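You operate a simulated robot arm through the tools that you are given. There is no shell and no other tool.

You are at the controls of a simulated two-armed robot. One attempt, no reset.

JOB
Switch the isolator off and unlink the grey battery, minus first, capping each post as it comes bare.
Fine: the posts still carry 12 V: black post cap on minus, red post cap on plus. Set down upright: black post cap, red post cap.

It is judged by the outcome, as a careful person would: the job done as asked, and still so three seconds after it is handed in. It fails if anything else is knocked over, pushed out of place, dropped, spilled or broken. A push-on lid holds only when it is set on centred and level and pressed home; a screw cap is set on level and turned clockwise until tight.

ROBOT AND FRAMES
Two 7-joint arms with fingered hands on one trunk that stands fixed in place. Base frame: the origin is at the foot of the trunk, x ahead of it, y to its left, z up. Readings come in cm, degrees, newtons and seconds.
The left shoulder is at [9, 15.2, 103.2], the right one opposite. With the tool pointing down near the work surface each hand reaches from about 44 to 84 cm from the base axis, measured 20 degrees to its own side. Payload 3.8 kg a hand.
The TCP of each hand is the grasp point between the finger pads, 3 cm short of the fingertips. In the tool frame z runs along the fingers and y along their closing line. The gripper opens to 10.4 cm; its body begins 3.5 cm behind the TCP. The gripper is a hand of 5 fingers: y runs from the thumb to the fingers, the wrist lies at [-1.5, -10.4, -17.8] in the tool frame.
Orientation is that of the tool frame in the base frame, as a unit quaternion [x, y, z, w]. With the fingers straight down and the wrist toward the robot, the tool's x, y and z point along [0, 1, 0], [1, 0, 0] and [0, 0, -1] of the base frame.

CONTROLS
- The arms move only by the tool arm_command. It takes "left_moves", "right_moves" or both (then of equal length, played together; a hand with none holds still); each is a list of rows, each an object of numbers (a shift or turn left out is 0): "x", "y", "z": the shift along the base's x, y, z in cm; "wx", "wy", "wz": the turn, a rotation vector about the base's x, y, z in degrees. In form: [{"x": .., "y": .., "z": .., "wx": .., "wy": .., "wz": ..}, ...]. A call has 1 to 20 rows; each row shifts and turns the commanded pose from where the row before left it. A row lasts 0.2 s, in which the tool goes at most 5 cm and 8.6 degrees; a call with a longer step from one row to the next is refused whole. Where a pose cannot be reached the arm comes as near as it can. A force on the tool above 80 N (or 10 N above the force at the start of the call, whichever is more), or a blocked arm, ends the call early, and 0.2 s more pass. In this call time passes only in rows, and 0.2 s behind the last. It gives the time, the measured TCP pose, the force on the tool (base axes), the opening and the grip force at its end, in the units of the frame above (readings bear some noise), with the torque about the TCP (base axes, N m) and any sound that the robot's microphone picked up.
- Cameras (640 x 400 px; columns grow to the right, rows downward): "scene" is now at [19.8, 6.17, 118.13]; the picture's right is [0.63, -0.75, -0.19], its down [-0.50, -0.22, -0.84] and it looks along [0.59, 0.62, -0.51] (base axes); focal length 321 px, centre (320, 200). "left" rides on the left gripper at [-8, -7.8, -14.1] in its tool frame; the picture's right is [-0.78, -0.30, 0.56], its down [0.54, -0.78, 0.33] and it looks along [0.33, 0.56, 0.76] (tool axes); focal length 247 px, centre (320, 200). "right" rides on the right gripper at [8, -7.8, -14.1] in its tool frame; the picture's right is [-0.78, 0.30, -0.56], its down [-0.53, -0.78, 0.33] and it looks along [-0.33, 0.56, 0.76] (tool axes); focal length 247 px, centre (320, 200). There is no depth. A picture from a camera that has moved, and an enlarged one, comes with that camera's place and axes in the base frame and with its lens.
- camera(camera): a new picture of that camera. It takes no simulated time.
- move_column(by): moves the trunk up (or, below 0, down) by that many cm; the arms and the scene camera ride with it, the base frame stays. It gives what a move gives, with no picture.
- curl_fingers(index, middle, ring, little, thumb_bend, thumb_turn, hand): sets how far each is bent, from 0 (flat) to 1 (curled in); at 0.3 the hand is open as for a grip, at 0.7 the pads meet at the TCP. One left out holds its place. A second passes; each finger stops where it meets its share of the squeeze, and holds until it gets a number again. It is the only way to open and close the hand. It gives what a move gives, with no picture; readings hold the bend of each and the force on index, middle, ring, little, thumb and palm. thumb_turn goes from beside the hand (0) to across from the fingers (1), as for a grip.
- head_to(pan, tilt): turns the head with the scene camera to pan (to the left, within 80 degrees either way) and tilt (down, from -29 to 69), counted from straight ahead of the robot (the tilt from the chest, where the trunk bows). It gives what a move gives.
- close_up(camera, box): a new picture of the part [left, top, right, bottom] of that camera's present view, enlarged. It takes no simulated time.
- job_done(): hands the job in; it is judged then, once.

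Places have to be worked out from the pictures, the camera data and where the tool is seen. Open the grippers and draw the arms clear of the work before you hand the job in, unless the task says otherwise.

The tools are called after "Emit:" as name(argument=value, ...) on one line, values as JSON. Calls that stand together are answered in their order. arm_command: Moves the arms, as the interface text tells. Its arguments: {"type":"object","properties":{"left_moves":{"type":"array"},"right_moves":{"type":"array"}},"required":[]} The other tools are called the same way: move_column (by) moves the trunk up or down; curl_fingers (index, middle, ring, little, thumb_bend, thumb_turn, hand) moves the fingers one by one; head_to (pan, tilt) turns the head that bears the scene camera; camera (camera) takes a picture; close_up (camera, box) takes an enlarged picture of a part of a camera's view; job_done () hands the job in.

At the start:

```text
t: 0.0
left_position: [37.63, 46.1, 104.91]
left_ee_rot: [0.707, 0.707, 0.0, 0.0]
left_contact_force: [0.7, 0.0, 0.2]
left_wrist_torque: [0.0, 0.0, 0.01]
left_opening: 10.37
left_finger_force: 0.1
left_shape: jaw
left_bend: [0.3, 0.3, 0.3, 0.3, 0.3, 0.98]
left_finger forces: [0.0, 0.0, 0.0, 0.0, 0.1, 0.0]
right_position: [47.7, 8.08, 100.25]
right_ee_rot: [0.707, 0.707, 0.0, 0.0]
right_contact_force: [-0.4, -1.1, 0.2]
right_wrist_torque: [-0.01, 0.02, -0.05]
right_opening: 10.35
right_finger_force: 0.1
right_shape: jaw
right_bend: [0.3, 0.3, 0.3, 0.3, 0.3, 0.98]
right_finger forces: [0.0, 0.1, 0.0, 0.0, 0.0, 0.0]
trunk travel left (down, up): [-12.5, 33.1]
head pan, tilt (commanded): [41.4, 19.0]
```

scene: 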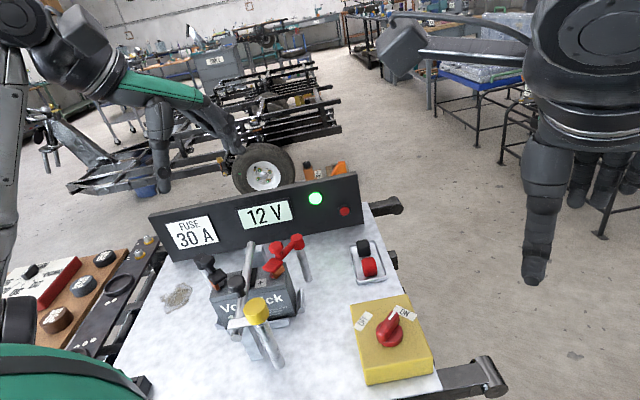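
right: 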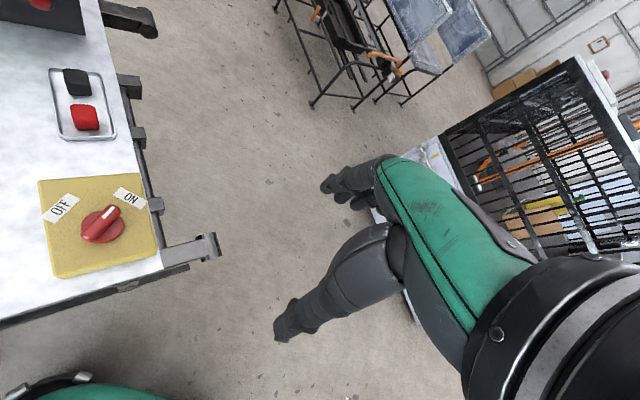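
left: 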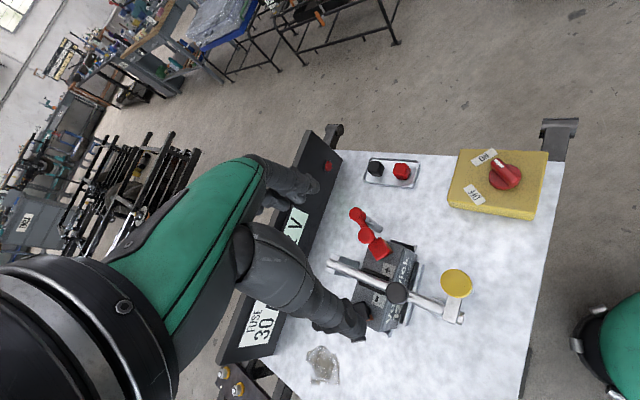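

I start by looking closer at the battery, the caps tray and the isolator before anything moves.

Emit:
close_up(camera="scene", box=[180, 220, 340, 380])

Emit:
close_up(camera="scene", box=[320, 220, 460, 400])

Emit:
close_up(camera="left", box=[300, 140, 560, 360])

Emit:
close_up(camera="right", box=[0, 40, 220, 300])

```text
2.50 times, centred on (260, 300) of scene
camera zoom: at [19.8, 6.17, 118.13], right [0.63, -0.75, -0.19], down [-0.5, -0.22, -0.84], along [0.59, 0.62, -0.51], focal length 802 px, centre (470, -50)
```

zoom: 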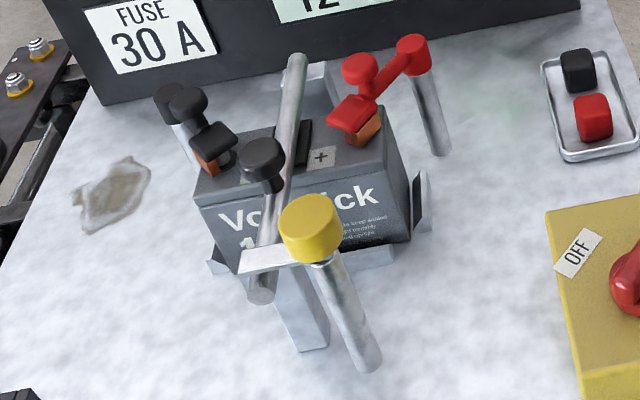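

```text
2.22 times, centred on (390, 310) of scene
camera zoom: at [19.8, 6.17, 118.13], right [0.63, -0.75, -0.19], down [-0.5, -0.22, -0.84], along [0.59, 0.62, -0.51], focal length 712 px, centre (164, -44)
```

zoom: 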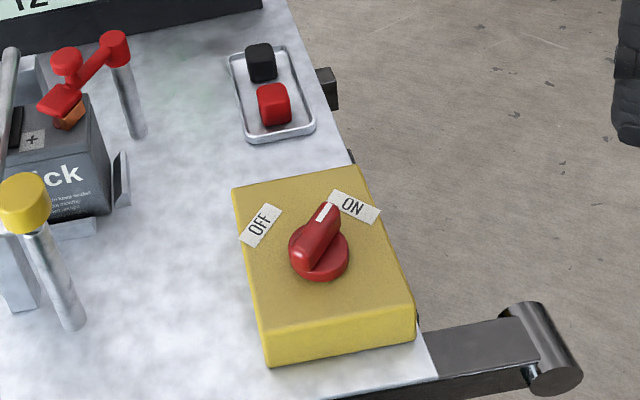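

```text
1.82 times, centred on (430, 250) of left
camera zoom: at [29.93, 38.12, 119.09], right [-0.3, -0.78, -0.56], down [-0.78, 0.54, -0.33], along [0.56, 0.33, -0.76], focal length 449 px, centre (120, 109)
```

zoom: 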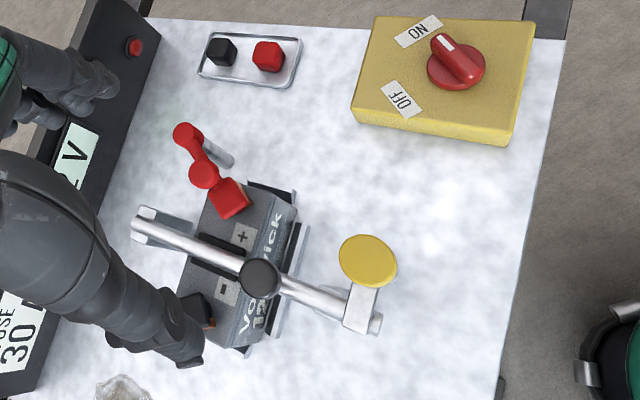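

```text
1.54 times, centred on (110, 170) of right
camera zoom: at [40.02, 16.02, 114.45], right [0.3, -0.78, 0.56], down [-0.78, -0.53, -0.33], along [0.56, -0.33, -0.76], focal length 380 px, centre (643, 246)
```

zoom: 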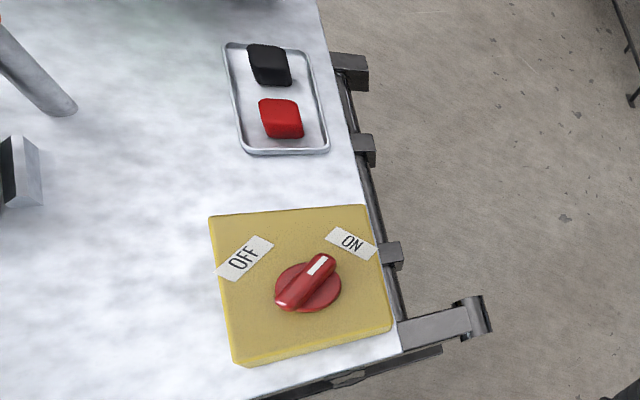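

The knob looks to be near (47,26,71), the caps near (61,39,67.6) and (66,43.5,68), and the battery terminals near (44,49,77) and (37,57,77). I zoom in further to see how the terminal clamps work.

Emit:
close_up(camera="scene", box=[245, 225, 315, 290])

Emit:
close_up(camera="scene", box=[185, 245, 255, 310])

Emit:
close_up(camera="left", box=[320, 190, 480, 350])

Emit:
close_up(camera="scene", box=[340, 235, 400, 290])

```text
6.15 times, centred on (280, 258) of scene
camera zoom: at [19.8, 6.17, 118.13], right [0.63, -0.75, -0.19], down [-0.5, -0.22, -0.84], along [0.59, 0.62, -0.51], focal length 1973 px, centre (566, -154)
```

zoom: 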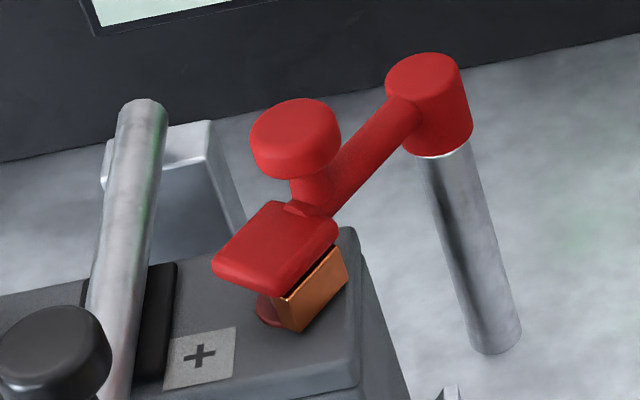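

```text
6.15 times, centred on (220, 278) of scene
camera zoom: at [19.8, 6.17, 118.13], right [0.63, -0.75, -0.19], down [-0.5, -0.22, -0.84], along [0.59, 0.62, -0.51], focal length 1973 px, centre (935, -277)
```

zoom: 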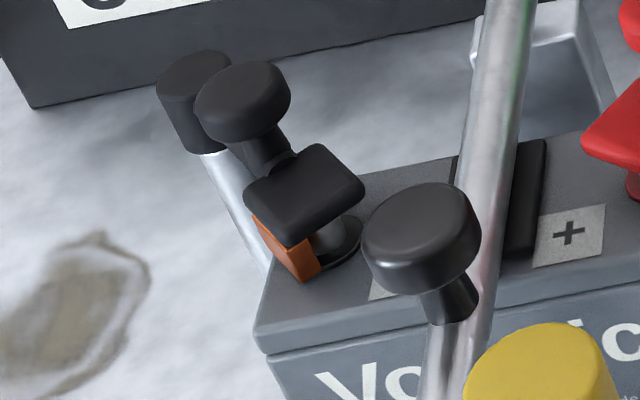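

```text
2.50 times, centred on (400, 270) of left
camera zoom: at [29.93, 38.12, 119.09], right [-0.3, -0.78, -0.56], down [-0.78, 0.54, -0.33], along [0.56, 0.33, -0.76], focal length 617 px, centre (120, 25)
```

zoom: 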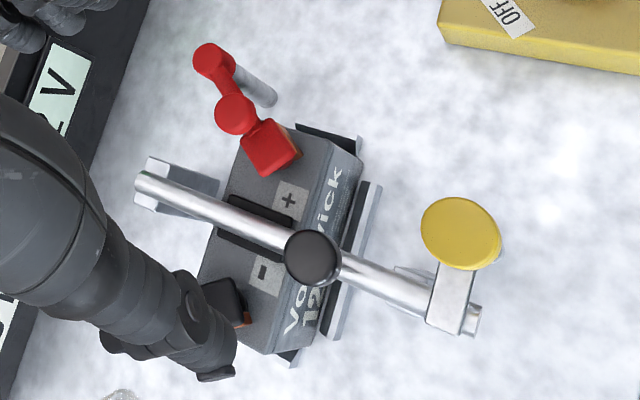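

```text
7.27 times, centred on (370, 262) of scene
camera zoom: at [19.8, 6.17, 118.13], right [0.63, -0.75, -0.19], down [-0.5, -0.22, -0.84], along [0.59, 0.62, -0.51], focal length 2332 px, centre (-44, -254)
```

zoom: 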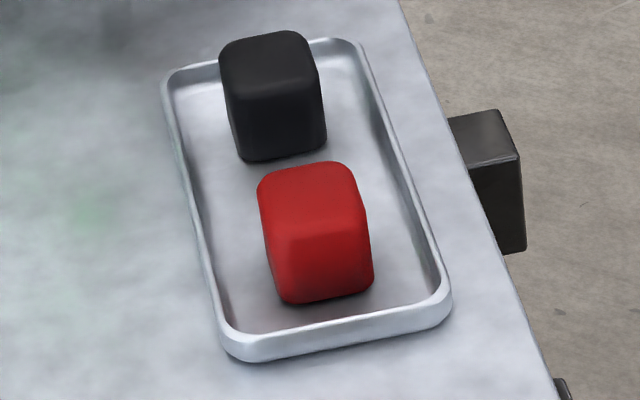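

The links look like swing arms on silver pivot posts, each with a round knob as a handle. The isolator handle points along +x (ON), and OFF is along +y. Next I look at the hands themselves to learn their finger geometry.

Emit:
close_up(camera="scene", box=[480, 100, 640, 300])

Emit:
close_up(camera="scene", box=[90, 60, 270, 210])

Emit:
close_up(camera="left", box=[180, 120, 400, 360])

```text
2.00 times, centred on (560, 200) of scene
camera zoom: at [19.8, 6.17, 118.13], right [0.63, -0.75, -0.19], down [-0.5, -0.22, -0.84], along [0.59, 0.62, -0.51], focal length 641 px, centre (-160, 200)
```

zoom: 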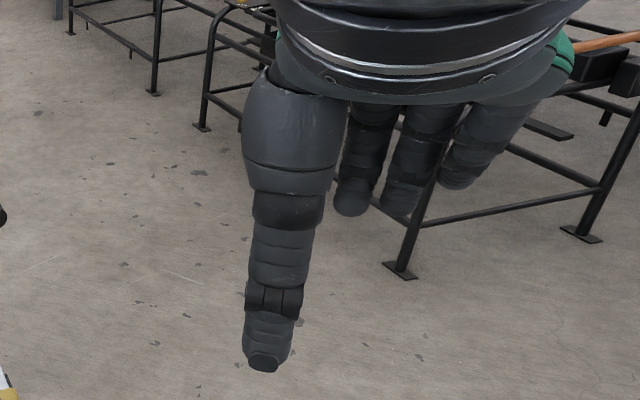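

```text
2.67 times, centred on (180, 135) of scene
camera zoom: at [19.8, 6.17, 118.13], right [0.63, -0.75, -0.19], down [-0.5, -0.22, -0.84], along [0.59, 0.62, -0.51], focal length 855 px, centre (693, 373)
```

zoom: 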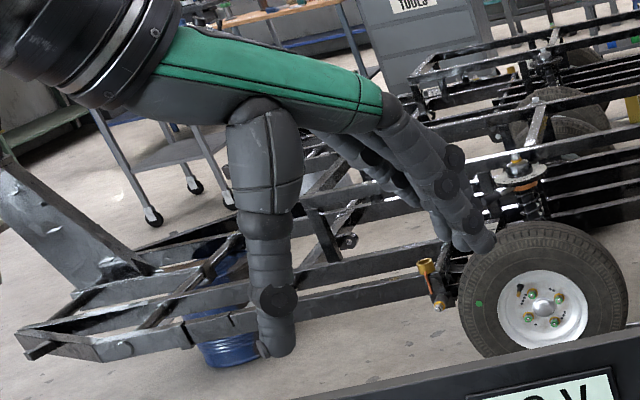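

```text
1.67 times, centred on (290, 240) of left
camera zoom: at [29.93, 38.12, 119.09], right [-0.3, -0.78, -0.56], down [-0.78, 0.54, -0.33], along [0.56, 0.33, -0.76], focal length 412 px, centre (370, 133)
```

zoom: 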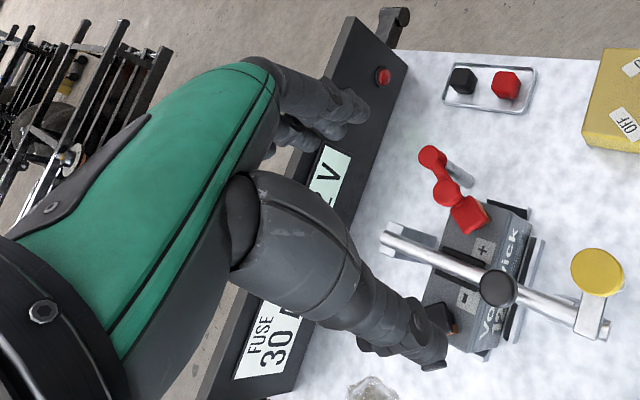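

The thumb hangs on the wrist side and the fingers slope down opposite it. I bring the left hand high over the isolator, turned −90° so its fingers straddle the handle, and swing the right hand aside to act as an observer camera.

Emit:
arm_command(left_moves=[{"x": 0.8, "y": -1.7, "z": -0.5, "wz": -7.5}, {"x": 0.8, "y": -1.7, "z": -0.5, "wz": -7.5}, {"x": 0.8, "y": -1.7, "z": -0.5, "wz": -7.5}, {"x": 0.8, "y": -1.7, "z": -0.5, "wz": -7.5}, {"x": 0.8, "y": -1.7, "z": -0.5, "wz": -7.5}, {"x": 0.8, "y": -1.7, "z": -0.5, "wz": -7.5}, {"x": 0.8, "y": -1.7, "z": -0.5, "wz": -7.5}, {"x": 0.8, "y": -1.7, "z": -0.5, "wz": -7.5}, {"x": 0.8, "y": -1.7, "z": -0.5, "wz": -7.5}, {"x": 0.8, "y": -1.7, "z": -0.5, "wz": -7.5}, {"x": 0.8, "y": -1.7, "z": -0.5, "wz": -7.5}, {"x": 0.8, "y": -1.7, "z": -0.5, "wz": -7.5}], right_moves=[{"y": -1, "wz": 7.5}, {"y": -1, "wz": 7.5}, {"y": -1, "wz": 7.5}, {"y": -1, "wz": 7.5}, {"y": -1, "wz": 7.5}, {"y": -1, "wz": 7.5}, {"y": -1, "wz": 7.5}, {"y": -1, "wz": 7.5}, {"y": -1, "wz": 7.5}, {"y": -1, "wz": 7.5}, {"y": -1, "wz": 7.5}, {"y": -1, "wz": 7.5}])

Emit:
camera(camera="scene")

Emit:
camera(camera="right")

Emit:
camera(camera="left")

```text
t: 2.6
left_position: [47.59, 25.73, 98.82]
left_ee_rot: [1.0, -0.001, -0.001, 0.001]
left_contact_force: [0.1, 0.8, 0.0]
left_wrist_torque: [0.02, 0.04, -0.01]
left_opening: 10.4
left_finger_force: 0.1
left_shape: jaw
left_bend: [0.3, 0.3, 0.3, 0.3, 0.3, 0.98]
left_finger forces: [0.0, 0.1, 0.0, 0.0, 0.0, 0.0]
right_position: [47.75, -0.44, 100.11]
right_ee_rot: [0.228, 0.974, 0.001, -0.001]
right_contact_force: [0.0, -0.4, -0.3]
right_wrist_torque: [0.04, -0.04, 0.03]
right_opening: 10.38
right_finger_force: 0.1
right_shape: jaw
right_bend: [0.3, 0.3, 0.3, 0.3, 0.3, 0.98]
right_finger forces: [0.0, 0.0, 0.0, 0.1, 0.0, 0.0]
right hand out of reach, approached as far as the arm can: row 9, 10, 11, 12
trunk travel left (down, up): [-12.5, 33.1]
head pan, tilt (commanded): [41.4, 19.0]
```

```text
taken
camera scene: at [19.89, 6.1, 118.11], right [0.63, -0.75, -0.19], down [-0.5, -0.21, -0.84], along [0.59, 0.63, -0.51], focal length 321 px, centre (320, 200)
```

scene: 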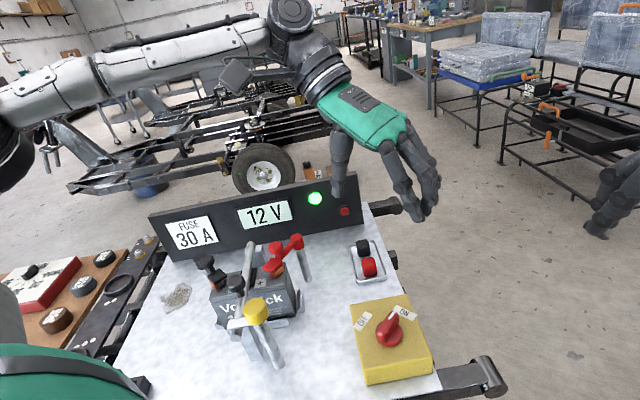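

```text
taken
camera right: at [37.31, -3.93, 114.38], right [0.83, -0.08, 0.56], down [0.14, -0.93, -0.33], along [0.54, 0.35, -0.76], focal length 247 px, centre (320, 200)
```

right: 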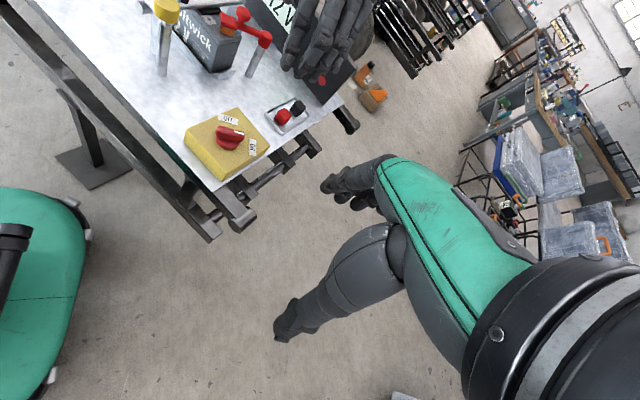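

```text
taken
camera left: at [39.45, 33.45, 112.93], right [-0.78, 0.3, -0.56], down [0.54, 0.78, -0.33], along [0.33, -0.56, -0.76], focal length 247 px, centre (320, 200)
```

left: 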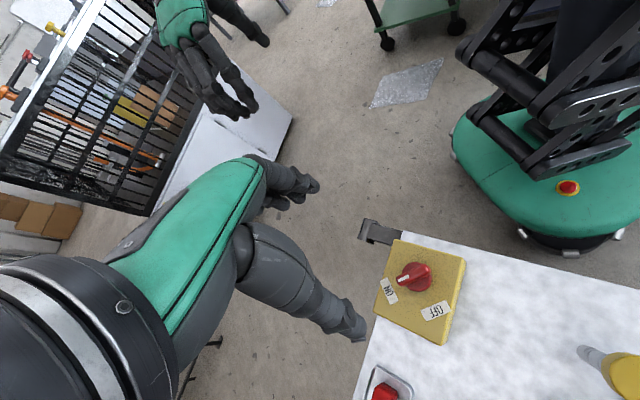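

The left hand now stands over the isolator. I zoom in from all three cameras to pin down the knob's axis and height.

Emit:
close_up(camera="left", box=[360, 220, 480, 360])

Emit:
close_up(camera="right", box=[180, 90, 320, 180])

Emit:
close_up(camera="scene", box=[340, 285, 440, 390])

```text
2.86 times, centred on (420, 290) of left
camera zoom: at [39.45, 33.45, 112.93], right [-0.78, 0.3, -0.56], down [0.54, 0.78, -0.33], along [0.33, -0.56, -0.76], focal length 706 px, centre (34, -57)
```

zoom: 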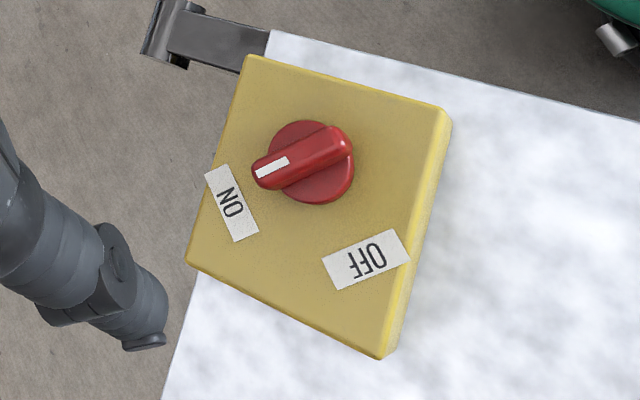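

```text
4.44 times, centred on (250, 135) of right
camera zoom: at [37.31, -3.93, 114.38], right [0.83, -0.08, 0.56], down [0.14, -0.93, -0.33], along [0.54, 0.35, -0.76], focal length 1098 px, centre (631, 489)
```

zoom: 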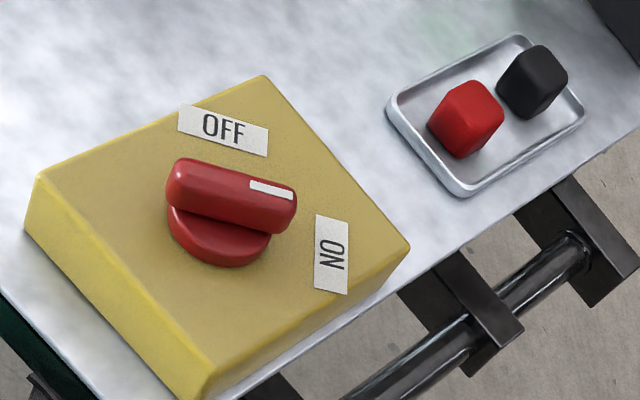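

```text
3.81 times, centred on (390, 338) of scene
camera zoom: at [19.89, 6.1, 118.11], right [0.63, -0.75, -0.19], down [-0.5, -0.21, -0.84], along [0.59, 0.63, -0.51], focal length 1221 px, centre (53, -324)
```

zoom: 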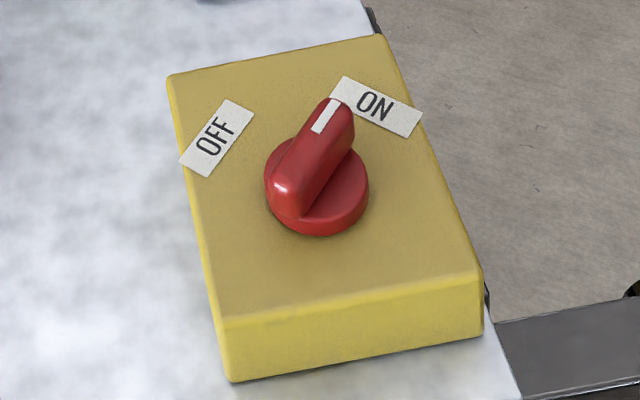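

Triangulating gives the handle spanning x 44.3–49.0 at y≈25.65 with its top near z=73.4, and the box top near 70.7. I centre the left TCP over it and descend to z≈79 for a check.

Emit:
arm_command(left_moves=[{"x": -0.9, "z": -2}, {"z": -2}, {"z": -2}, {"z": -2}, {"z": -2}, {"z": -2}, {"z": -2}, {"z": -2}, {"z": -2}, {"z": -1.8}])

Emit:
camera(camera="left")

Emit:
camera(camera="scene")

Emit:
close_up(camera="right", box=[150, 20, 350, 190])

```text
t: 4.8
left_position: [46.41, 25.67, 79.04]
left_ee_rot: [1.0, 0.0, 0.001, 0.0]
left_contact_force: [-0.8, 0.1, 0.0]
left_wrist_torque: [0.0, -0.02, 0.03]
left_opening: 10.39
left_finger_force: 0.1
left_shape: jaw
left_bend: [0.3, 0.3, 0.3, 0.3, 0.3, 0.98]
left_finger forces: [0.1, 0.0, 0.1, 0.0, 0.0, 0.0]
right_position: [47.64, -0.35, 100.16]
right_ee_rot: [0.228, 0.974, 0.001, -0.001]
right_contact_force: [0.3, -0.2, -0.6]
right_wrist_torque: [0.02, 0.02, -0.01]
right_opening: 10.36
right_finger_force: 0.1
right_shape: jaw
right_bend: [0.3, 0.3, 0.3, 0.3, 0.3, 0.98]
right_finger forces: [0.1, 0.0, 0.0, 0.0, 0.0, 0.0]
trunk travel left (down, up): [-12.5, 33.1]
head pan, tilt (commanded): [41.4, 19.0]
```

```text
taken
camera left: at [38.48, 33.38, 93.2], right [-0.78, 0.3, -0.56], down [0.53, 0.78, -0.33], along [0.33, -0.56, -0.76], focal length 247 px, centre (320, 200)
```

left: 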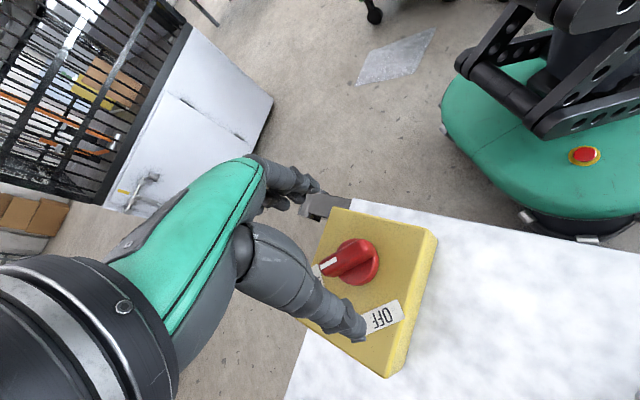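

```text
taken
camera scene: at [19.83, 6.18, 118.12], right [0.63, -0.75, -0.19], down [-0.5, -0.22, -0.84], along [0.59, 0.62, -0.51], focal length 321 px, centre (320, 200)
```

scene: 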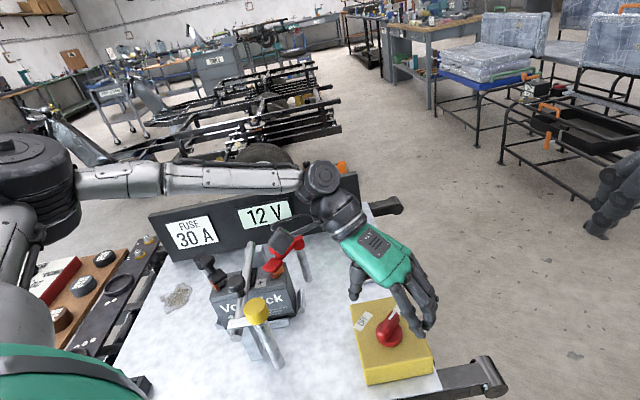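

```text
2.35 times, centred on (250, 105) of right
camera zoom: at [37.25, -3.85, 114.41], right [0.83, -0.08, 0.56], down [0.14, -0.93, -0.33], along [0.55, 0.35, -0.76], focal length 581 px, centre (485, 424)
```

zoom: 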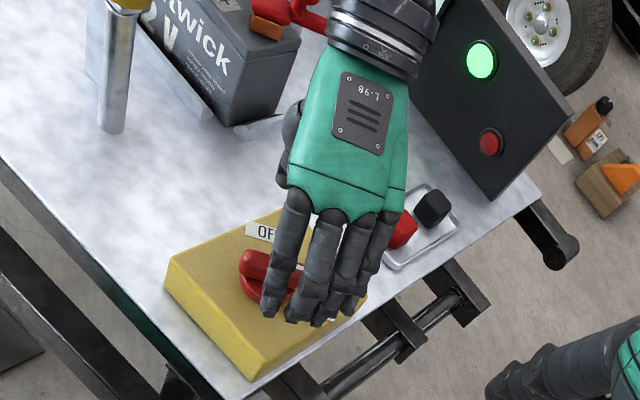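

The hand straddles the handle well, with the fingers on its −y side and the thumb on +y. I descend another 3 cm to z≈76 and look again.

Emit:
arm_command(left_moves=[{"x": 0.1, "z": -1}, {"x": 0.1, "z": -1}, {"z": -1}])

Emit:
close_up(camera="left", box=[240, 150, 440, 380])

Emit:
close_up(camera="scene", box=[330, 230, 450, 390])

Emit:
close_up(camera="right", box=[180, 60, 320, 180])

```text
t: 5.6
left_position: [46.67, 25.82, 75.99]
left_ee_rot: [1.0, 0.0, 0.0, 0.0]
left_contact_force: [0.4, 0.0, -0.1]
left_wrist_torque: [-0.02, 0.0, -0.01]
left_opening: 10.39
left_finger_force: 0.0
left_shape: jaw
left_bend: [0.3, 0.3, 0.3, 0.3, 0.3, 0.98]
left_finger forces: [0.1, 0.0, 0.0, 0.0, 0.0, 0.0]
right_position: [47.69, -0.32, 100.17]
right_ee_rot: [0.228, 0.974, 0.0, 0.0]
right_contact_force: [0.1, 0.7, 0.5]
right_wrist_torque: [-0.02, -0.02, 0.01]
right_opening: 10.37
right_finger_force: 0.0
right_shape: jaw
right_bend: [0.3, 0.3, 0.3, 0.3, 0.3, 0.98]
right_finger forces: [0.1, 0.0, 0.1, 0.1, 0.1, 0.0]
trunk travel left (down, up): [-12.5, 33.1]
head pan, tilt (commanded): [41.4, 19.0]
```

```text
1.74 times, centred on (340, 265) of left
camera zoom: at [38.61, 33.48, 90.24], right [-0.78, 0.3, -0.56], down [0.53, 0.78, -0.33], along [0.33, -0.56, -0.76], focal length 430 px, centre (285, 87)
```

zoom: 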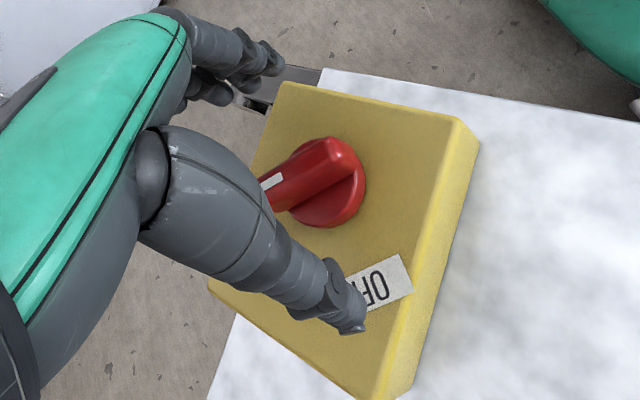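

```text
2.50 times, centred on (390, 310) of scene
camera zoom: at [19.81, 6.17, 118.13], right [0.63, -0.75, -0.19], down [-0.5, -0.22, -0.84], along [0.59, 0.62, -0.51], focal length 802 px, centre (145, -75)
```

zoom: 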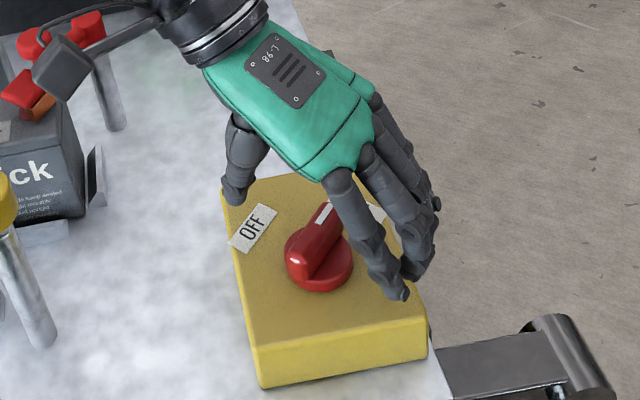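

```text
3.33 times, centred on (250, 120) of right
camera zoom: at [37.24, -3.86, 114.42], right [0.83, -0.08, 0.56], down [0.14, -0.93, -0.33], along [0.55, 0.35, -0.76], focal length 823 px, centre (553, 467)
```

zoom: 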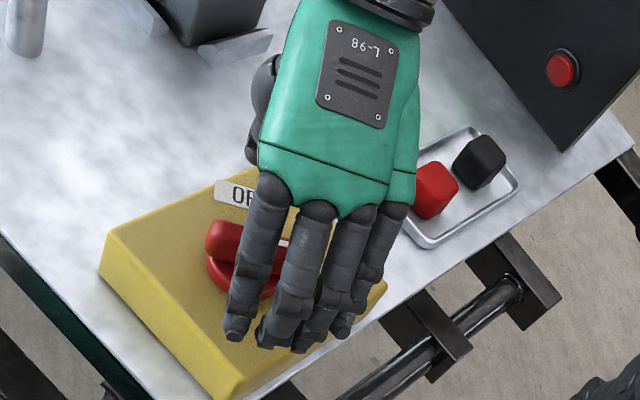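

The pinch is really between thumb and index/middle near tool x≈0–2, with ring and little further out toward +x; the fingertips are about 2.7 cm below the TCP. I lower by 1.2 cm and shift +0.5 in x so the pinch acts on the pointer half, then close thumb, index and middle gently.

Emit:
arm_command(left_moves=[{"x": 0.5, "y": -0.1, "z": -0.6}, {"z": -0.6}])

Emit:
curl_fingers(hand="left", index=0.5, middle=0.5, thumb_bend=0.5)

Emit:
close_up(camera="left", box=[240, 150, 440, 380])

Emit:
close_up(camera="scene", box=[330, 230, 450, 390])

Emit:
close_up(camera="right", box=[180, 60, 320, 180])

```text
t: 6.2
left_position: [47.17, 25.73, 75.0]
left_ee_rot: [1.0, 0.0, -0.001, 0.0]
left_contact_force: [0.5, 0.1, -0.1]
left_wrist_torque: [0.03, 0.0, 0.02]
left_opening: 10.38
left_finger_force: 0.0
left_shape: jaw
left_bend: [0.3, 0.3, 0.3, 0.3, 0.3, 0.98]
left_finger forces: [0.0, 0.0, 0.0, 0.0, 0.1, 0.0]
right_position: [47.77, -0.29, 100.22]
right_ee_rot: [0.227, 0.974, 0.0, 0.0]
right_contact_force: [0.5, -0.5, 0.6]
right_wrist_torque: [0.0, 0.0, -0.01]
right_opening: 10.35
right_finger_force: 0.1
right_shape: jaw
right_bend: [0.3, 0.3, 0.3, 0.3, 0.3, 0.98]
right_finger forces: [0.0, 0.0, 0.1, 0.0, 0.0, 0.1]
trunk travel left (down, up): [-12.5, 33.1]
head pan, tilt (commanded): [41.4, 19.0]
```

```text
t: 7.2
left_position: [47.05, 25.72, 74.9]
left_ee_rot: [1.0, 0.0, 0.0, 0.0]
left_contact_force: [0.1, -0.5, 0.0]
left_wrist_torque: [-0.02, 0.03, 0.03]
left_opening: 5.26
left_finger_force: 0.0
left_shape: fingers
left_bend: [0.5, 0.5, 0.3, 0.3, 0.5, 0.98]
left_finger forces: [0.1, 0.0, 0.0, 0.0, 0.0, 0.0]
right_position: [47.65, -0.38, 100.14]
right_ee_rot: [0.228, 0.974, 0.0, 0.0]
right_contact_force: [0.5, 0.3, 1.1]
right_wrist_torque: [0.0, 0.02, 0.0]
right_opening: 10.36
right_finger_force: 0.1
right_shape: jaw
right_bend: [0.3, 0.3, 0.3, 0.3, 0.3, 0.98]
right_finger forces: [0.0, 0.1, 0.0, 0.0, 0.0, 0.0]
trunk travel left (down, up): [-12.5, 33.1]
head pan, tilt (commanded): [41.4, 19.0]
```

```text
1.74 times, centred on (340, 265) of left
camera zoom: at [39.11, 33.38, 89.12], right [-0.78, 0.3, -0.56], down [0.53, 0.78, -0.33], along [0.33, -0.56, -0.76], focal length 430 px, centre (285, 87)
```

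zoom: 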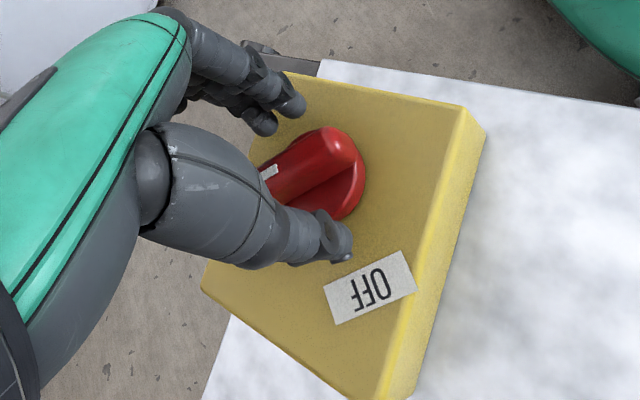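

```text
2.50 times, centred on (390, 310) of scene
camera zoom: at [19.81, 6.16, 118.13], right [0.63, -0.75, -0.19], down [-0.5, -0.22, -0.84], along [0.59, 0.62, -0.51], focal length 802 px, centre (145, -75)
```

zoom: 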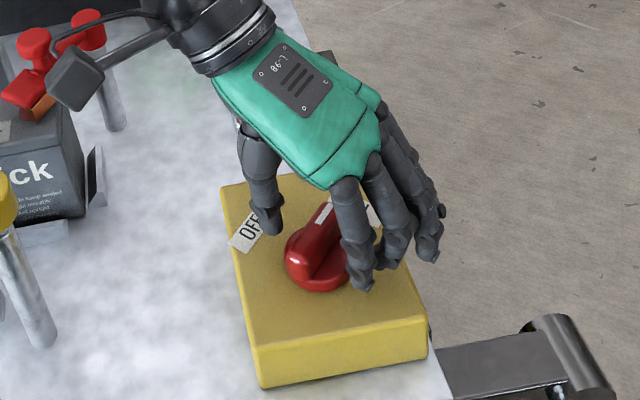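

```text
3.33 times, centred on (250, 120) of right
camera zoom: at [37.23, -3.87, 114.42], right [0.83, -0.08, 0.56], down [0.14, -0.93, -0.33], along [0.55, 0.35, -0.76], focal length 823 px, centre (553, 467)
```

zoom: 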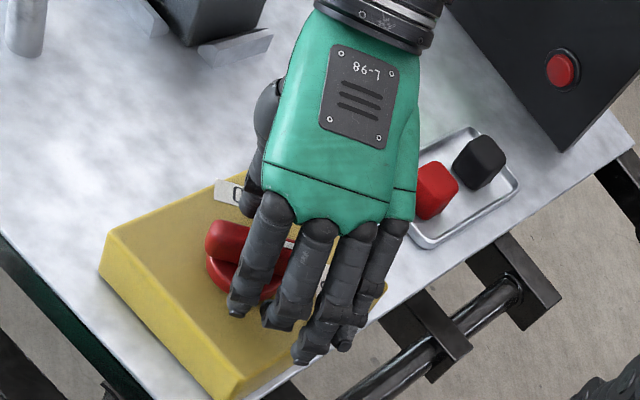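

No contact yet at 0.5 (opening 5.3 cm), and the fingers are level with the handle. I close thumb, index and middle the rest of the way onto the handle.

Emit:
curl_fingers(hand="left", index=0.7, middle=0.7, thumb_bend=0.7)

Emit:
close_up(camera="left", box=[240, 150, 440, 380])

Emit:
close_up(camera="scene", box=[330, 230, 450, 390])

Emit:
close_up(camera="right", box=[180, 60, 320, 180])

```text
t: 8.2
left_position: [47.2, 25.5, 74.99]
left_ee_rot: [1.0, 0.001, 0.0, 0.0]
left_contact_force: [1.1, -5.9, 2.5]
left_wrist_torque: [-0.28, -0.07, -0.05]
left_opening: 1.23
left_finger_force: 7.8
left_shape: fingers
left_bend: [0.67, 0.63, 0.3, 0.3, 0.65, 0.97]
left_finger forces: [2.7, 8.0, 0.0, 0.1, 4.0, 0.0]
right_position: [47.59, -0.38, 100.2]
right_ee_rot: [0.228, 0.974, 0.001, 0.0]
right_contact_force: [0.2, 0.0, -0.5]
right_wrist_torque: [0.02, 0.01, 0.0]
right_opening: 10.38
right_finger_force: 0.1
right_shape: jaw
right_bend: [0.3, 0.3, 0.3, 0.3, 0.3, 0.98]
right_finger forces: [0.0, 0.1, 0.1, 0.0, 0.0, 0.0]
trunk travel left (down, up): [-12.5, 33.1]
head pan, tilt (commanded): [41.4, 19.0]
```

```text
1.74 times, centred on (340, 265) of left
camera zoom: at [39.12, 33.29, 89.17], right [-0.78, 0.3, -0.56], down [0.54, 0.78, -0.33], along [0.33, -0.56, -0.76], focal length 430 px, centre (285, 87)
```

zoom: 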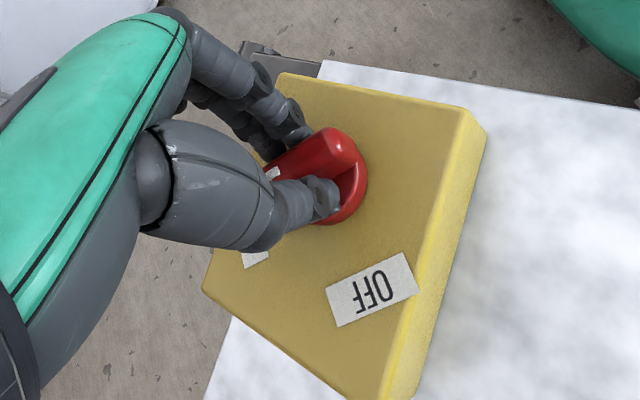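

```text
2.50 times, centred on (390, 310) of scene
camera zoom: at [19.8, 6.07, 118.14], right [0.63, -0.75, -0.19], down [-0.5, -0.21, -0.84], along [0.59, 0.63, -0.51], focal length 802 px, centre (145, -75)
```

zoom: 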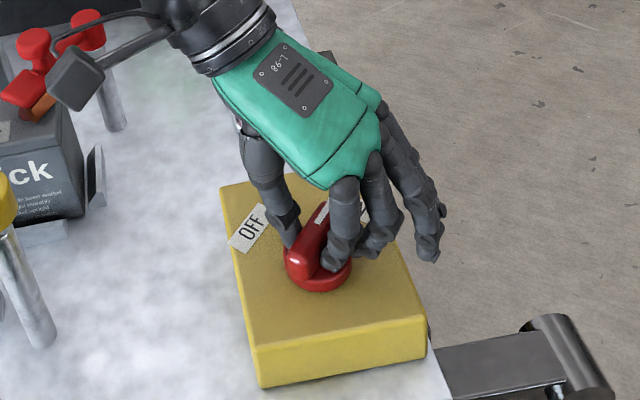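

```text
3.33 times, centred on (250, 120) of right
camera zoom: at [37.22, -3.96, 114.43], right [0.83, -0.08, 0.56], down [0.14, -0.93, -0.33], along [0.55, 0.35, -0.76], focal length 823 px, centre (553, 467)
```

zoom: 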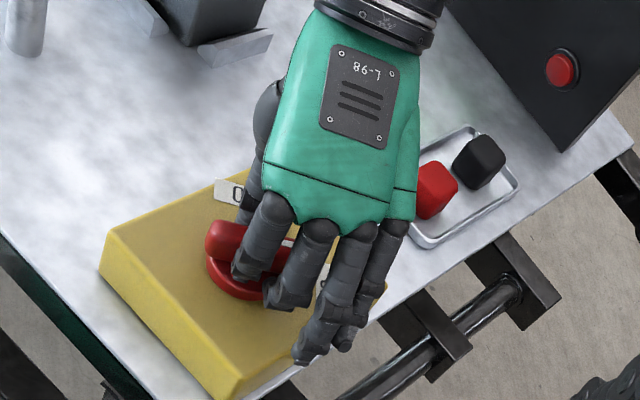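

The handle is firmly pinched (index 2.7, middle 8, thumb 4 N). I turn it CCW about the knob axis, the first 45° now, then I check that it follows.

Emit:
arm_command(left_moves=[{"x": -0.004, "y": 0.065, "wz": 7.5}, {"x": -0.013, "y": 0.064, "wz": 7.5}, {"x": -0.021, "y": 0.062, "wz": 7.5}, {"x": -0.029, "y": 0.059, "wz": 7.5}, {"x": -0.036, "y": 0.054, "wz": 7.5}, {"x": -0.043, "y": 0.049, "wz": 7.5}])

Emit:
close_up(camera="scene", box=[330, 230, 450, 390])

Emit:
close_up(camera="right", box=[180, 60, 320, 180])

```text
t: 9.6
left_position: [47.07, 25.92, 74.91]
left_ee_rot: [0.924, 0.383, 0.002, 0.0]
left_contact_force: [10.3, -5.8, 9.1]
left_wrist_torque: [-0.29, -0.45, 0.06]
left_opening: 1.22
left_finger_force: 10.7
left_shape: fingers
left_bend: [0.65, 0.62, 0.3, 0.3, 0.67, 0.97]
left_finger forces: [4.7, 14.3, 0.0, 0.0, 2.5, 0.0]
right_position: [47.72, -0.48, 100.32]
right_ee_rot: [0.227, 0.974, 0.0, 0.0]
right_contact_force: [-1.2, 0.0, -1.1]
right_wrist_torque: [0.0, 0.0, -0.01]
right_opening: 10.36
right_finger_force: 0.0
right_shape: jaw
right_bend: [0.3, 0.3, 0.3, 0.3, 0.3, 0.98]
right_finger forces: [0.0, 0.0, 0.0, 0.0, 0.0, 0.1]
trunk travel left (down, up): [-12.5, 33.1]
head pan, tilt (commanded): [41.4, 19.0]
```

```text
2.50 times, centred on (390, 310) of scene
camera zoom: at [19.84, 6.05, 118.14], right [0.63, -0.75, -0.19], down [-0.5, -0.21, -0.84], along [0.59, 0.63, -0.51], focal length 802 px, centre (145, -75)
```

zoom: 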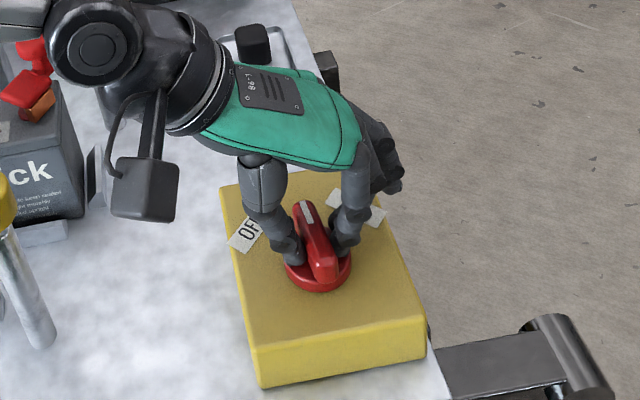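

```text
3.33 times, centred on (250, 120) of right
camera zoom: at [37.26, -3.98, 114.42], right [0.83, -0.08, 0.56], down [0.14, -0.93, -0.33], along [0.55, 0.35, -0.76], focal length 823 px, centre (553, 467)
```

zoom: 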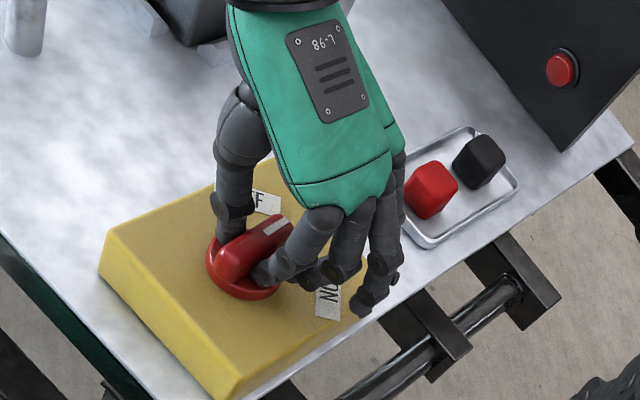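

The handle has followed to about 45°. I continue the turn through the remaining 45° plus a few degrees to seat it at OFF.

Emit:
arm_command(left_moves=[{"x": -0.049, "y": 0.043, "wz": 7.5}, {"x": -0.054, "y": 0.036, "wz": 7.5}, {"x": -0.059, "y": 0.029, "wz": 7.5}, {"x": -0.062, "y": 0.021, "wz": 7.5}, {"x": -0.064, "y": 0.013, "wz": 7.5}, {"x": -0.065, "y": 0.004, "wz": 7.5}])

Emit:
close_up(camera="scene", box=[330, 230, 450, 390])

Emit:
close_up(camera="right", box=[180, 60, 320, 180])

Emit:
camera(camera="scene")

```text
t: 11.0
left_position: [46.77, 26.05, 75.0]
left_ee_rot: [0.707, 0.707, 0.001, 0.0]
left_contact_force: [15.2, -3.1, 12.2]
left_wrist_torque: [-0.05, -0.7, -0.14]
left_opening: 1.23
left_finger_force: 12.1
left_shape: fingers
left_bend: [0.63, 0.6, 0.3, 0.3, 0.68, 0.98]
left_finger forces: [8.6, 13.9, 0.0, 0.0, 1.7, 0.1]
right_position: [47.78, -0.64, 100.24]
right_ee_rot: [0.228, 0.974, -0.001, 0.0]
right_contact_force: [0.7, -0.5, 0.5]
right_wrist_torque: [0.0, 0.01, 0.02]
right_opening: 10.38
right_finger_force: 0.1
right_shape: jaw
right_bend: [0.3, 0.3, 0.3, 0.3, 0.3, 0.98]
right_finger forces: [0.0, 0.1, 0.0, 0.0, 0.1, 0.0]
trunk travel left (down, up): [-12.5, 33.1]
head pan, tilt (commanded): [41.4, 19.0]
```

```text
2.50 times, centred on (390, 310) of scene
camera zoom: at [19.88, 6.03, 118.13], right [0.63, -0.75, -0.19], down [-0.5, -0.21, -0.84], along [0.59, 0.63, -0.51], focal length 802 px, centre (145, -75)
```

zoom: 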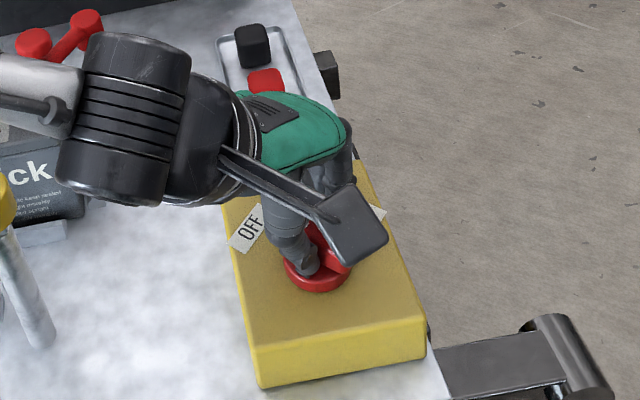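

```text
3.33 times, centred on (250, 120) of right
camera zoom: at [37.3, -4.0, 114.4], right [0.83, -0.08, 0.56], down [0.14, -0.93, -0.33], along [0.54, 0.35, -0.76], focal length 823 px, centre (553, 467)
```

zoom: 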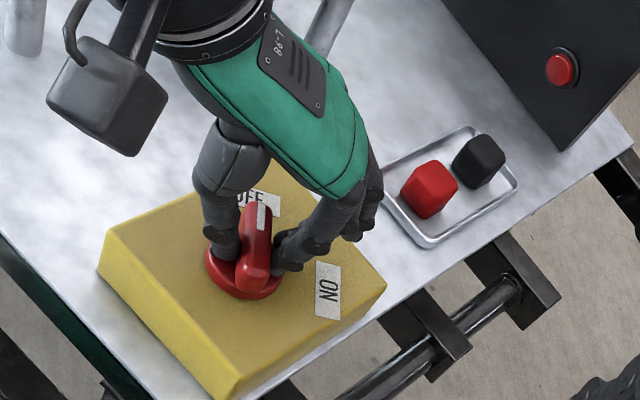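

```text
taken
camera scene: at [19.88, 6.03, 118.13], right [0.63, -0.75, -0.19], down [-0.5, -0.21, -0.84], along [0.59, 0.63, -0.51], focal length 321 px, centre (320, 200)
```

scene: 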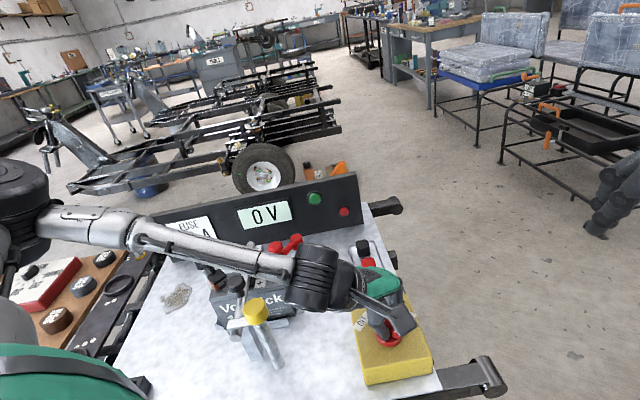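

The panel reads 0 V and the green lamp is out, so the isolator has switched. I add about 5° to seat it fully, then release.

Emit:
arm_command(left_moves=[{"wz": 3}, {"wz": 2.5}])

Emit:
curl_fingers(hand="left", index=0.35, middle=0.35, thumb_bend=0.35)

Emit:
close_up(camera="right", box=[180, 60, 320, 180])

```text
t: 11.6
left_position: [46.84, 26.11, 74.98]
left_ee_rot: [0.672, 0.74, 0.0, -0.001]
left_contact_force: [14.1, -3.4, 12.9]
left_wrist_torque: [-0.1, -0.66, -0.08]
left_opening: 1.24
left_finger_force: 12.5
left_shape: fingers
left_bend: [0.63, 0.61, 0.3, 0.3, 0.68, 0.98]
left_finger forces: [12.8, 9.6, 0.1, 0.0, 1.5, 0.0]
right_position: [47.7, -0.56, 100.23]
right_ee_rot: [0.228, 0.974, -0.001, -0.001]
right_contact_force: [-0.1, 0.4, 0.0]
right_wrist_torque: [0.02, 0.0, -0.01]
right_opening: 10.36
right_finger_force: 0.0
right_shape: jaw
right_bend: [0.3, 0.3, 0.3, 0.3, 0.3, 0.98]
right_finger forces: [0.0, 0.0, 0.0, 0.0, 0.0, 0.0]
trunk travel left (down, up): [-12.5, 33.1]
head pan, tilt (commanded): [41.4, 19.0]
```

```text
t: 12.6
left_position: [46.64, 26.14, 74.74]
left_ee_rot: [0.672, 0.74, 0.0, 0.0]
left_contact_force: [0.5, 0.2, 0.2]
left_wrist_torque: [0.03, 0.03, -0.02]
left_opening: 9.04
left_finger_force: 0.1
left_shape: fingers
left_bend: [0.35, 0.35, 0.3, 0.3, 0.35, 0.98]
left_finger forces: [0.0, 0.1, 0.0, 0.0, 0.0, 0.0]
right_position: [47.72, -0.3, 100.26]
right_ee_rot: [0.227, 0.974, 0.0, -0.001]
right_contact_force: [0.2, 0.3, 0.2]
right_wrist_torque: [-0.01, -0.01, 0.02]
right_opening: 10.36
right_finger_force: 0.0
right_shape: jaw
right_bend: [0.3, 0.3, 0.3, 0.3, 0.3, 0.98]
right_finger forces: [0.1, 0.1, 0.1, 0.0, 0.0, 0.1]
trunk travel left (down, up): [-12.5, 33.1]
head pan, tilt (commanded): [41.4, 19.0]
```

```text
3.33 times, centred on (250, 120) of right
camera zoom: at [37.27, -3.86, 114.4], right [0.83, -0.08, 0.56], down [0.14, -0.93, -0.33], along [0.54, 0.35, -0.76], focal length 823 px, centre (553, 467)
```

zoom: 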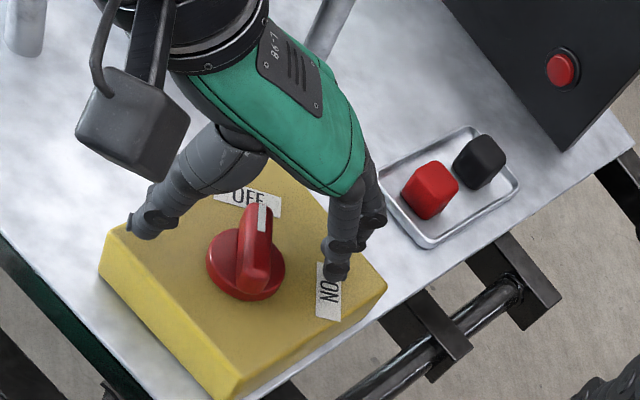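

The isolator handle points at OFF. I raise the left hand straight up clear of the box, then bring it over toward the battery to inspect the links from closer.

Emit:
arm_command(left_moves=[{"z": 2}, {"z": 2.5}, {"z": 2.5}, {"z": 2.5}, {"z": 2.5}, {"z": 2.5}, {"z": 2.5}, {"z": 2.5}, {"z": 2.5}, {"z": 2}])

Emit:
camera(camera="left")

Emit:
camera(camera="scene")

```text
t: 14.8
left_position: [46.68, 26.24, 98.85]
left_ee_rot: [0.672, 0.74, 0.0, 0.0]
left_contact_force: [0.3, -0.6, 0.3]
left_wrist_torque: [0.02, -0.01, -0.01]
left_opening: 9.01
left_finger_force: 0.1
left_shape: fingers
left_bend: [0.35, 0.35, 0.3, 0.3, 0.35, 0.98]
left_finger forces: [0.0, 0.1, 0.0, 0.0, 0.0, 0.1]
right_position: [47.7, -0.5, 100.17]
right_ee_rot: [0.227, 0.974, 0.0, 0.0]
right_contact_force: [-0.9, -0.3, 1.2]
right_wrist_torque: [0.0, -0.02, 0.02]
right_opening: 10.35
right_finger_force: 0.2
right_shape: jaw
right_bend: [0.3, 0.3, 0.3, 0.3, 0.3, 0.98]
right_finger forces: [0.1, 0.1, 0.0, 0.0, 0.0, 0.0]
trunk travel left (down, up): [-12.5, 33.1]
head pan, tilt (commanded): [41.4, 19.0]
```

```text
taken
camera left: at [39.76, 17.45, 113.05], right [-0.22, -0.8, -0.56], down [-0.82, 0.46, -0.33], along [0.52, 0.39, -0.76], focal length 247 px, centre (320, 200)
```

left: 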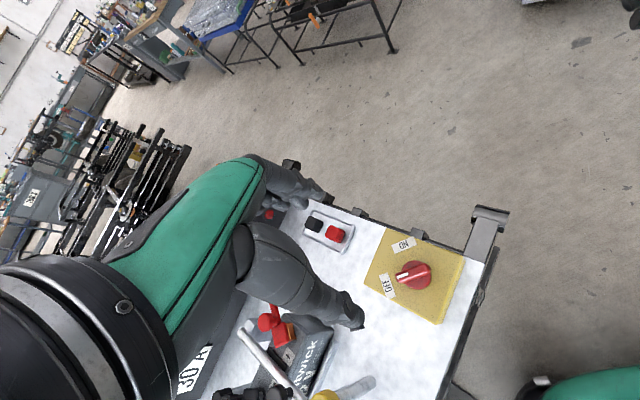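

```text
taken
camera scene: at [19.78, 6.14, 118.14], right [0.63, -0.75, -0.19], down [-0.5, -0.21, -0.84], along [0.59, 0.62, -0.51], focal length 321 px, centre (320, 200)
```

scene: 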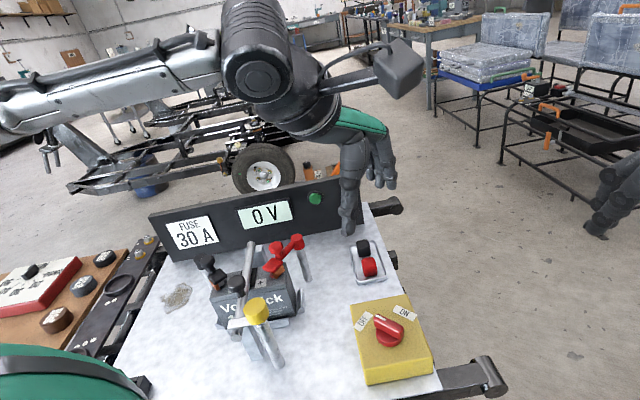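

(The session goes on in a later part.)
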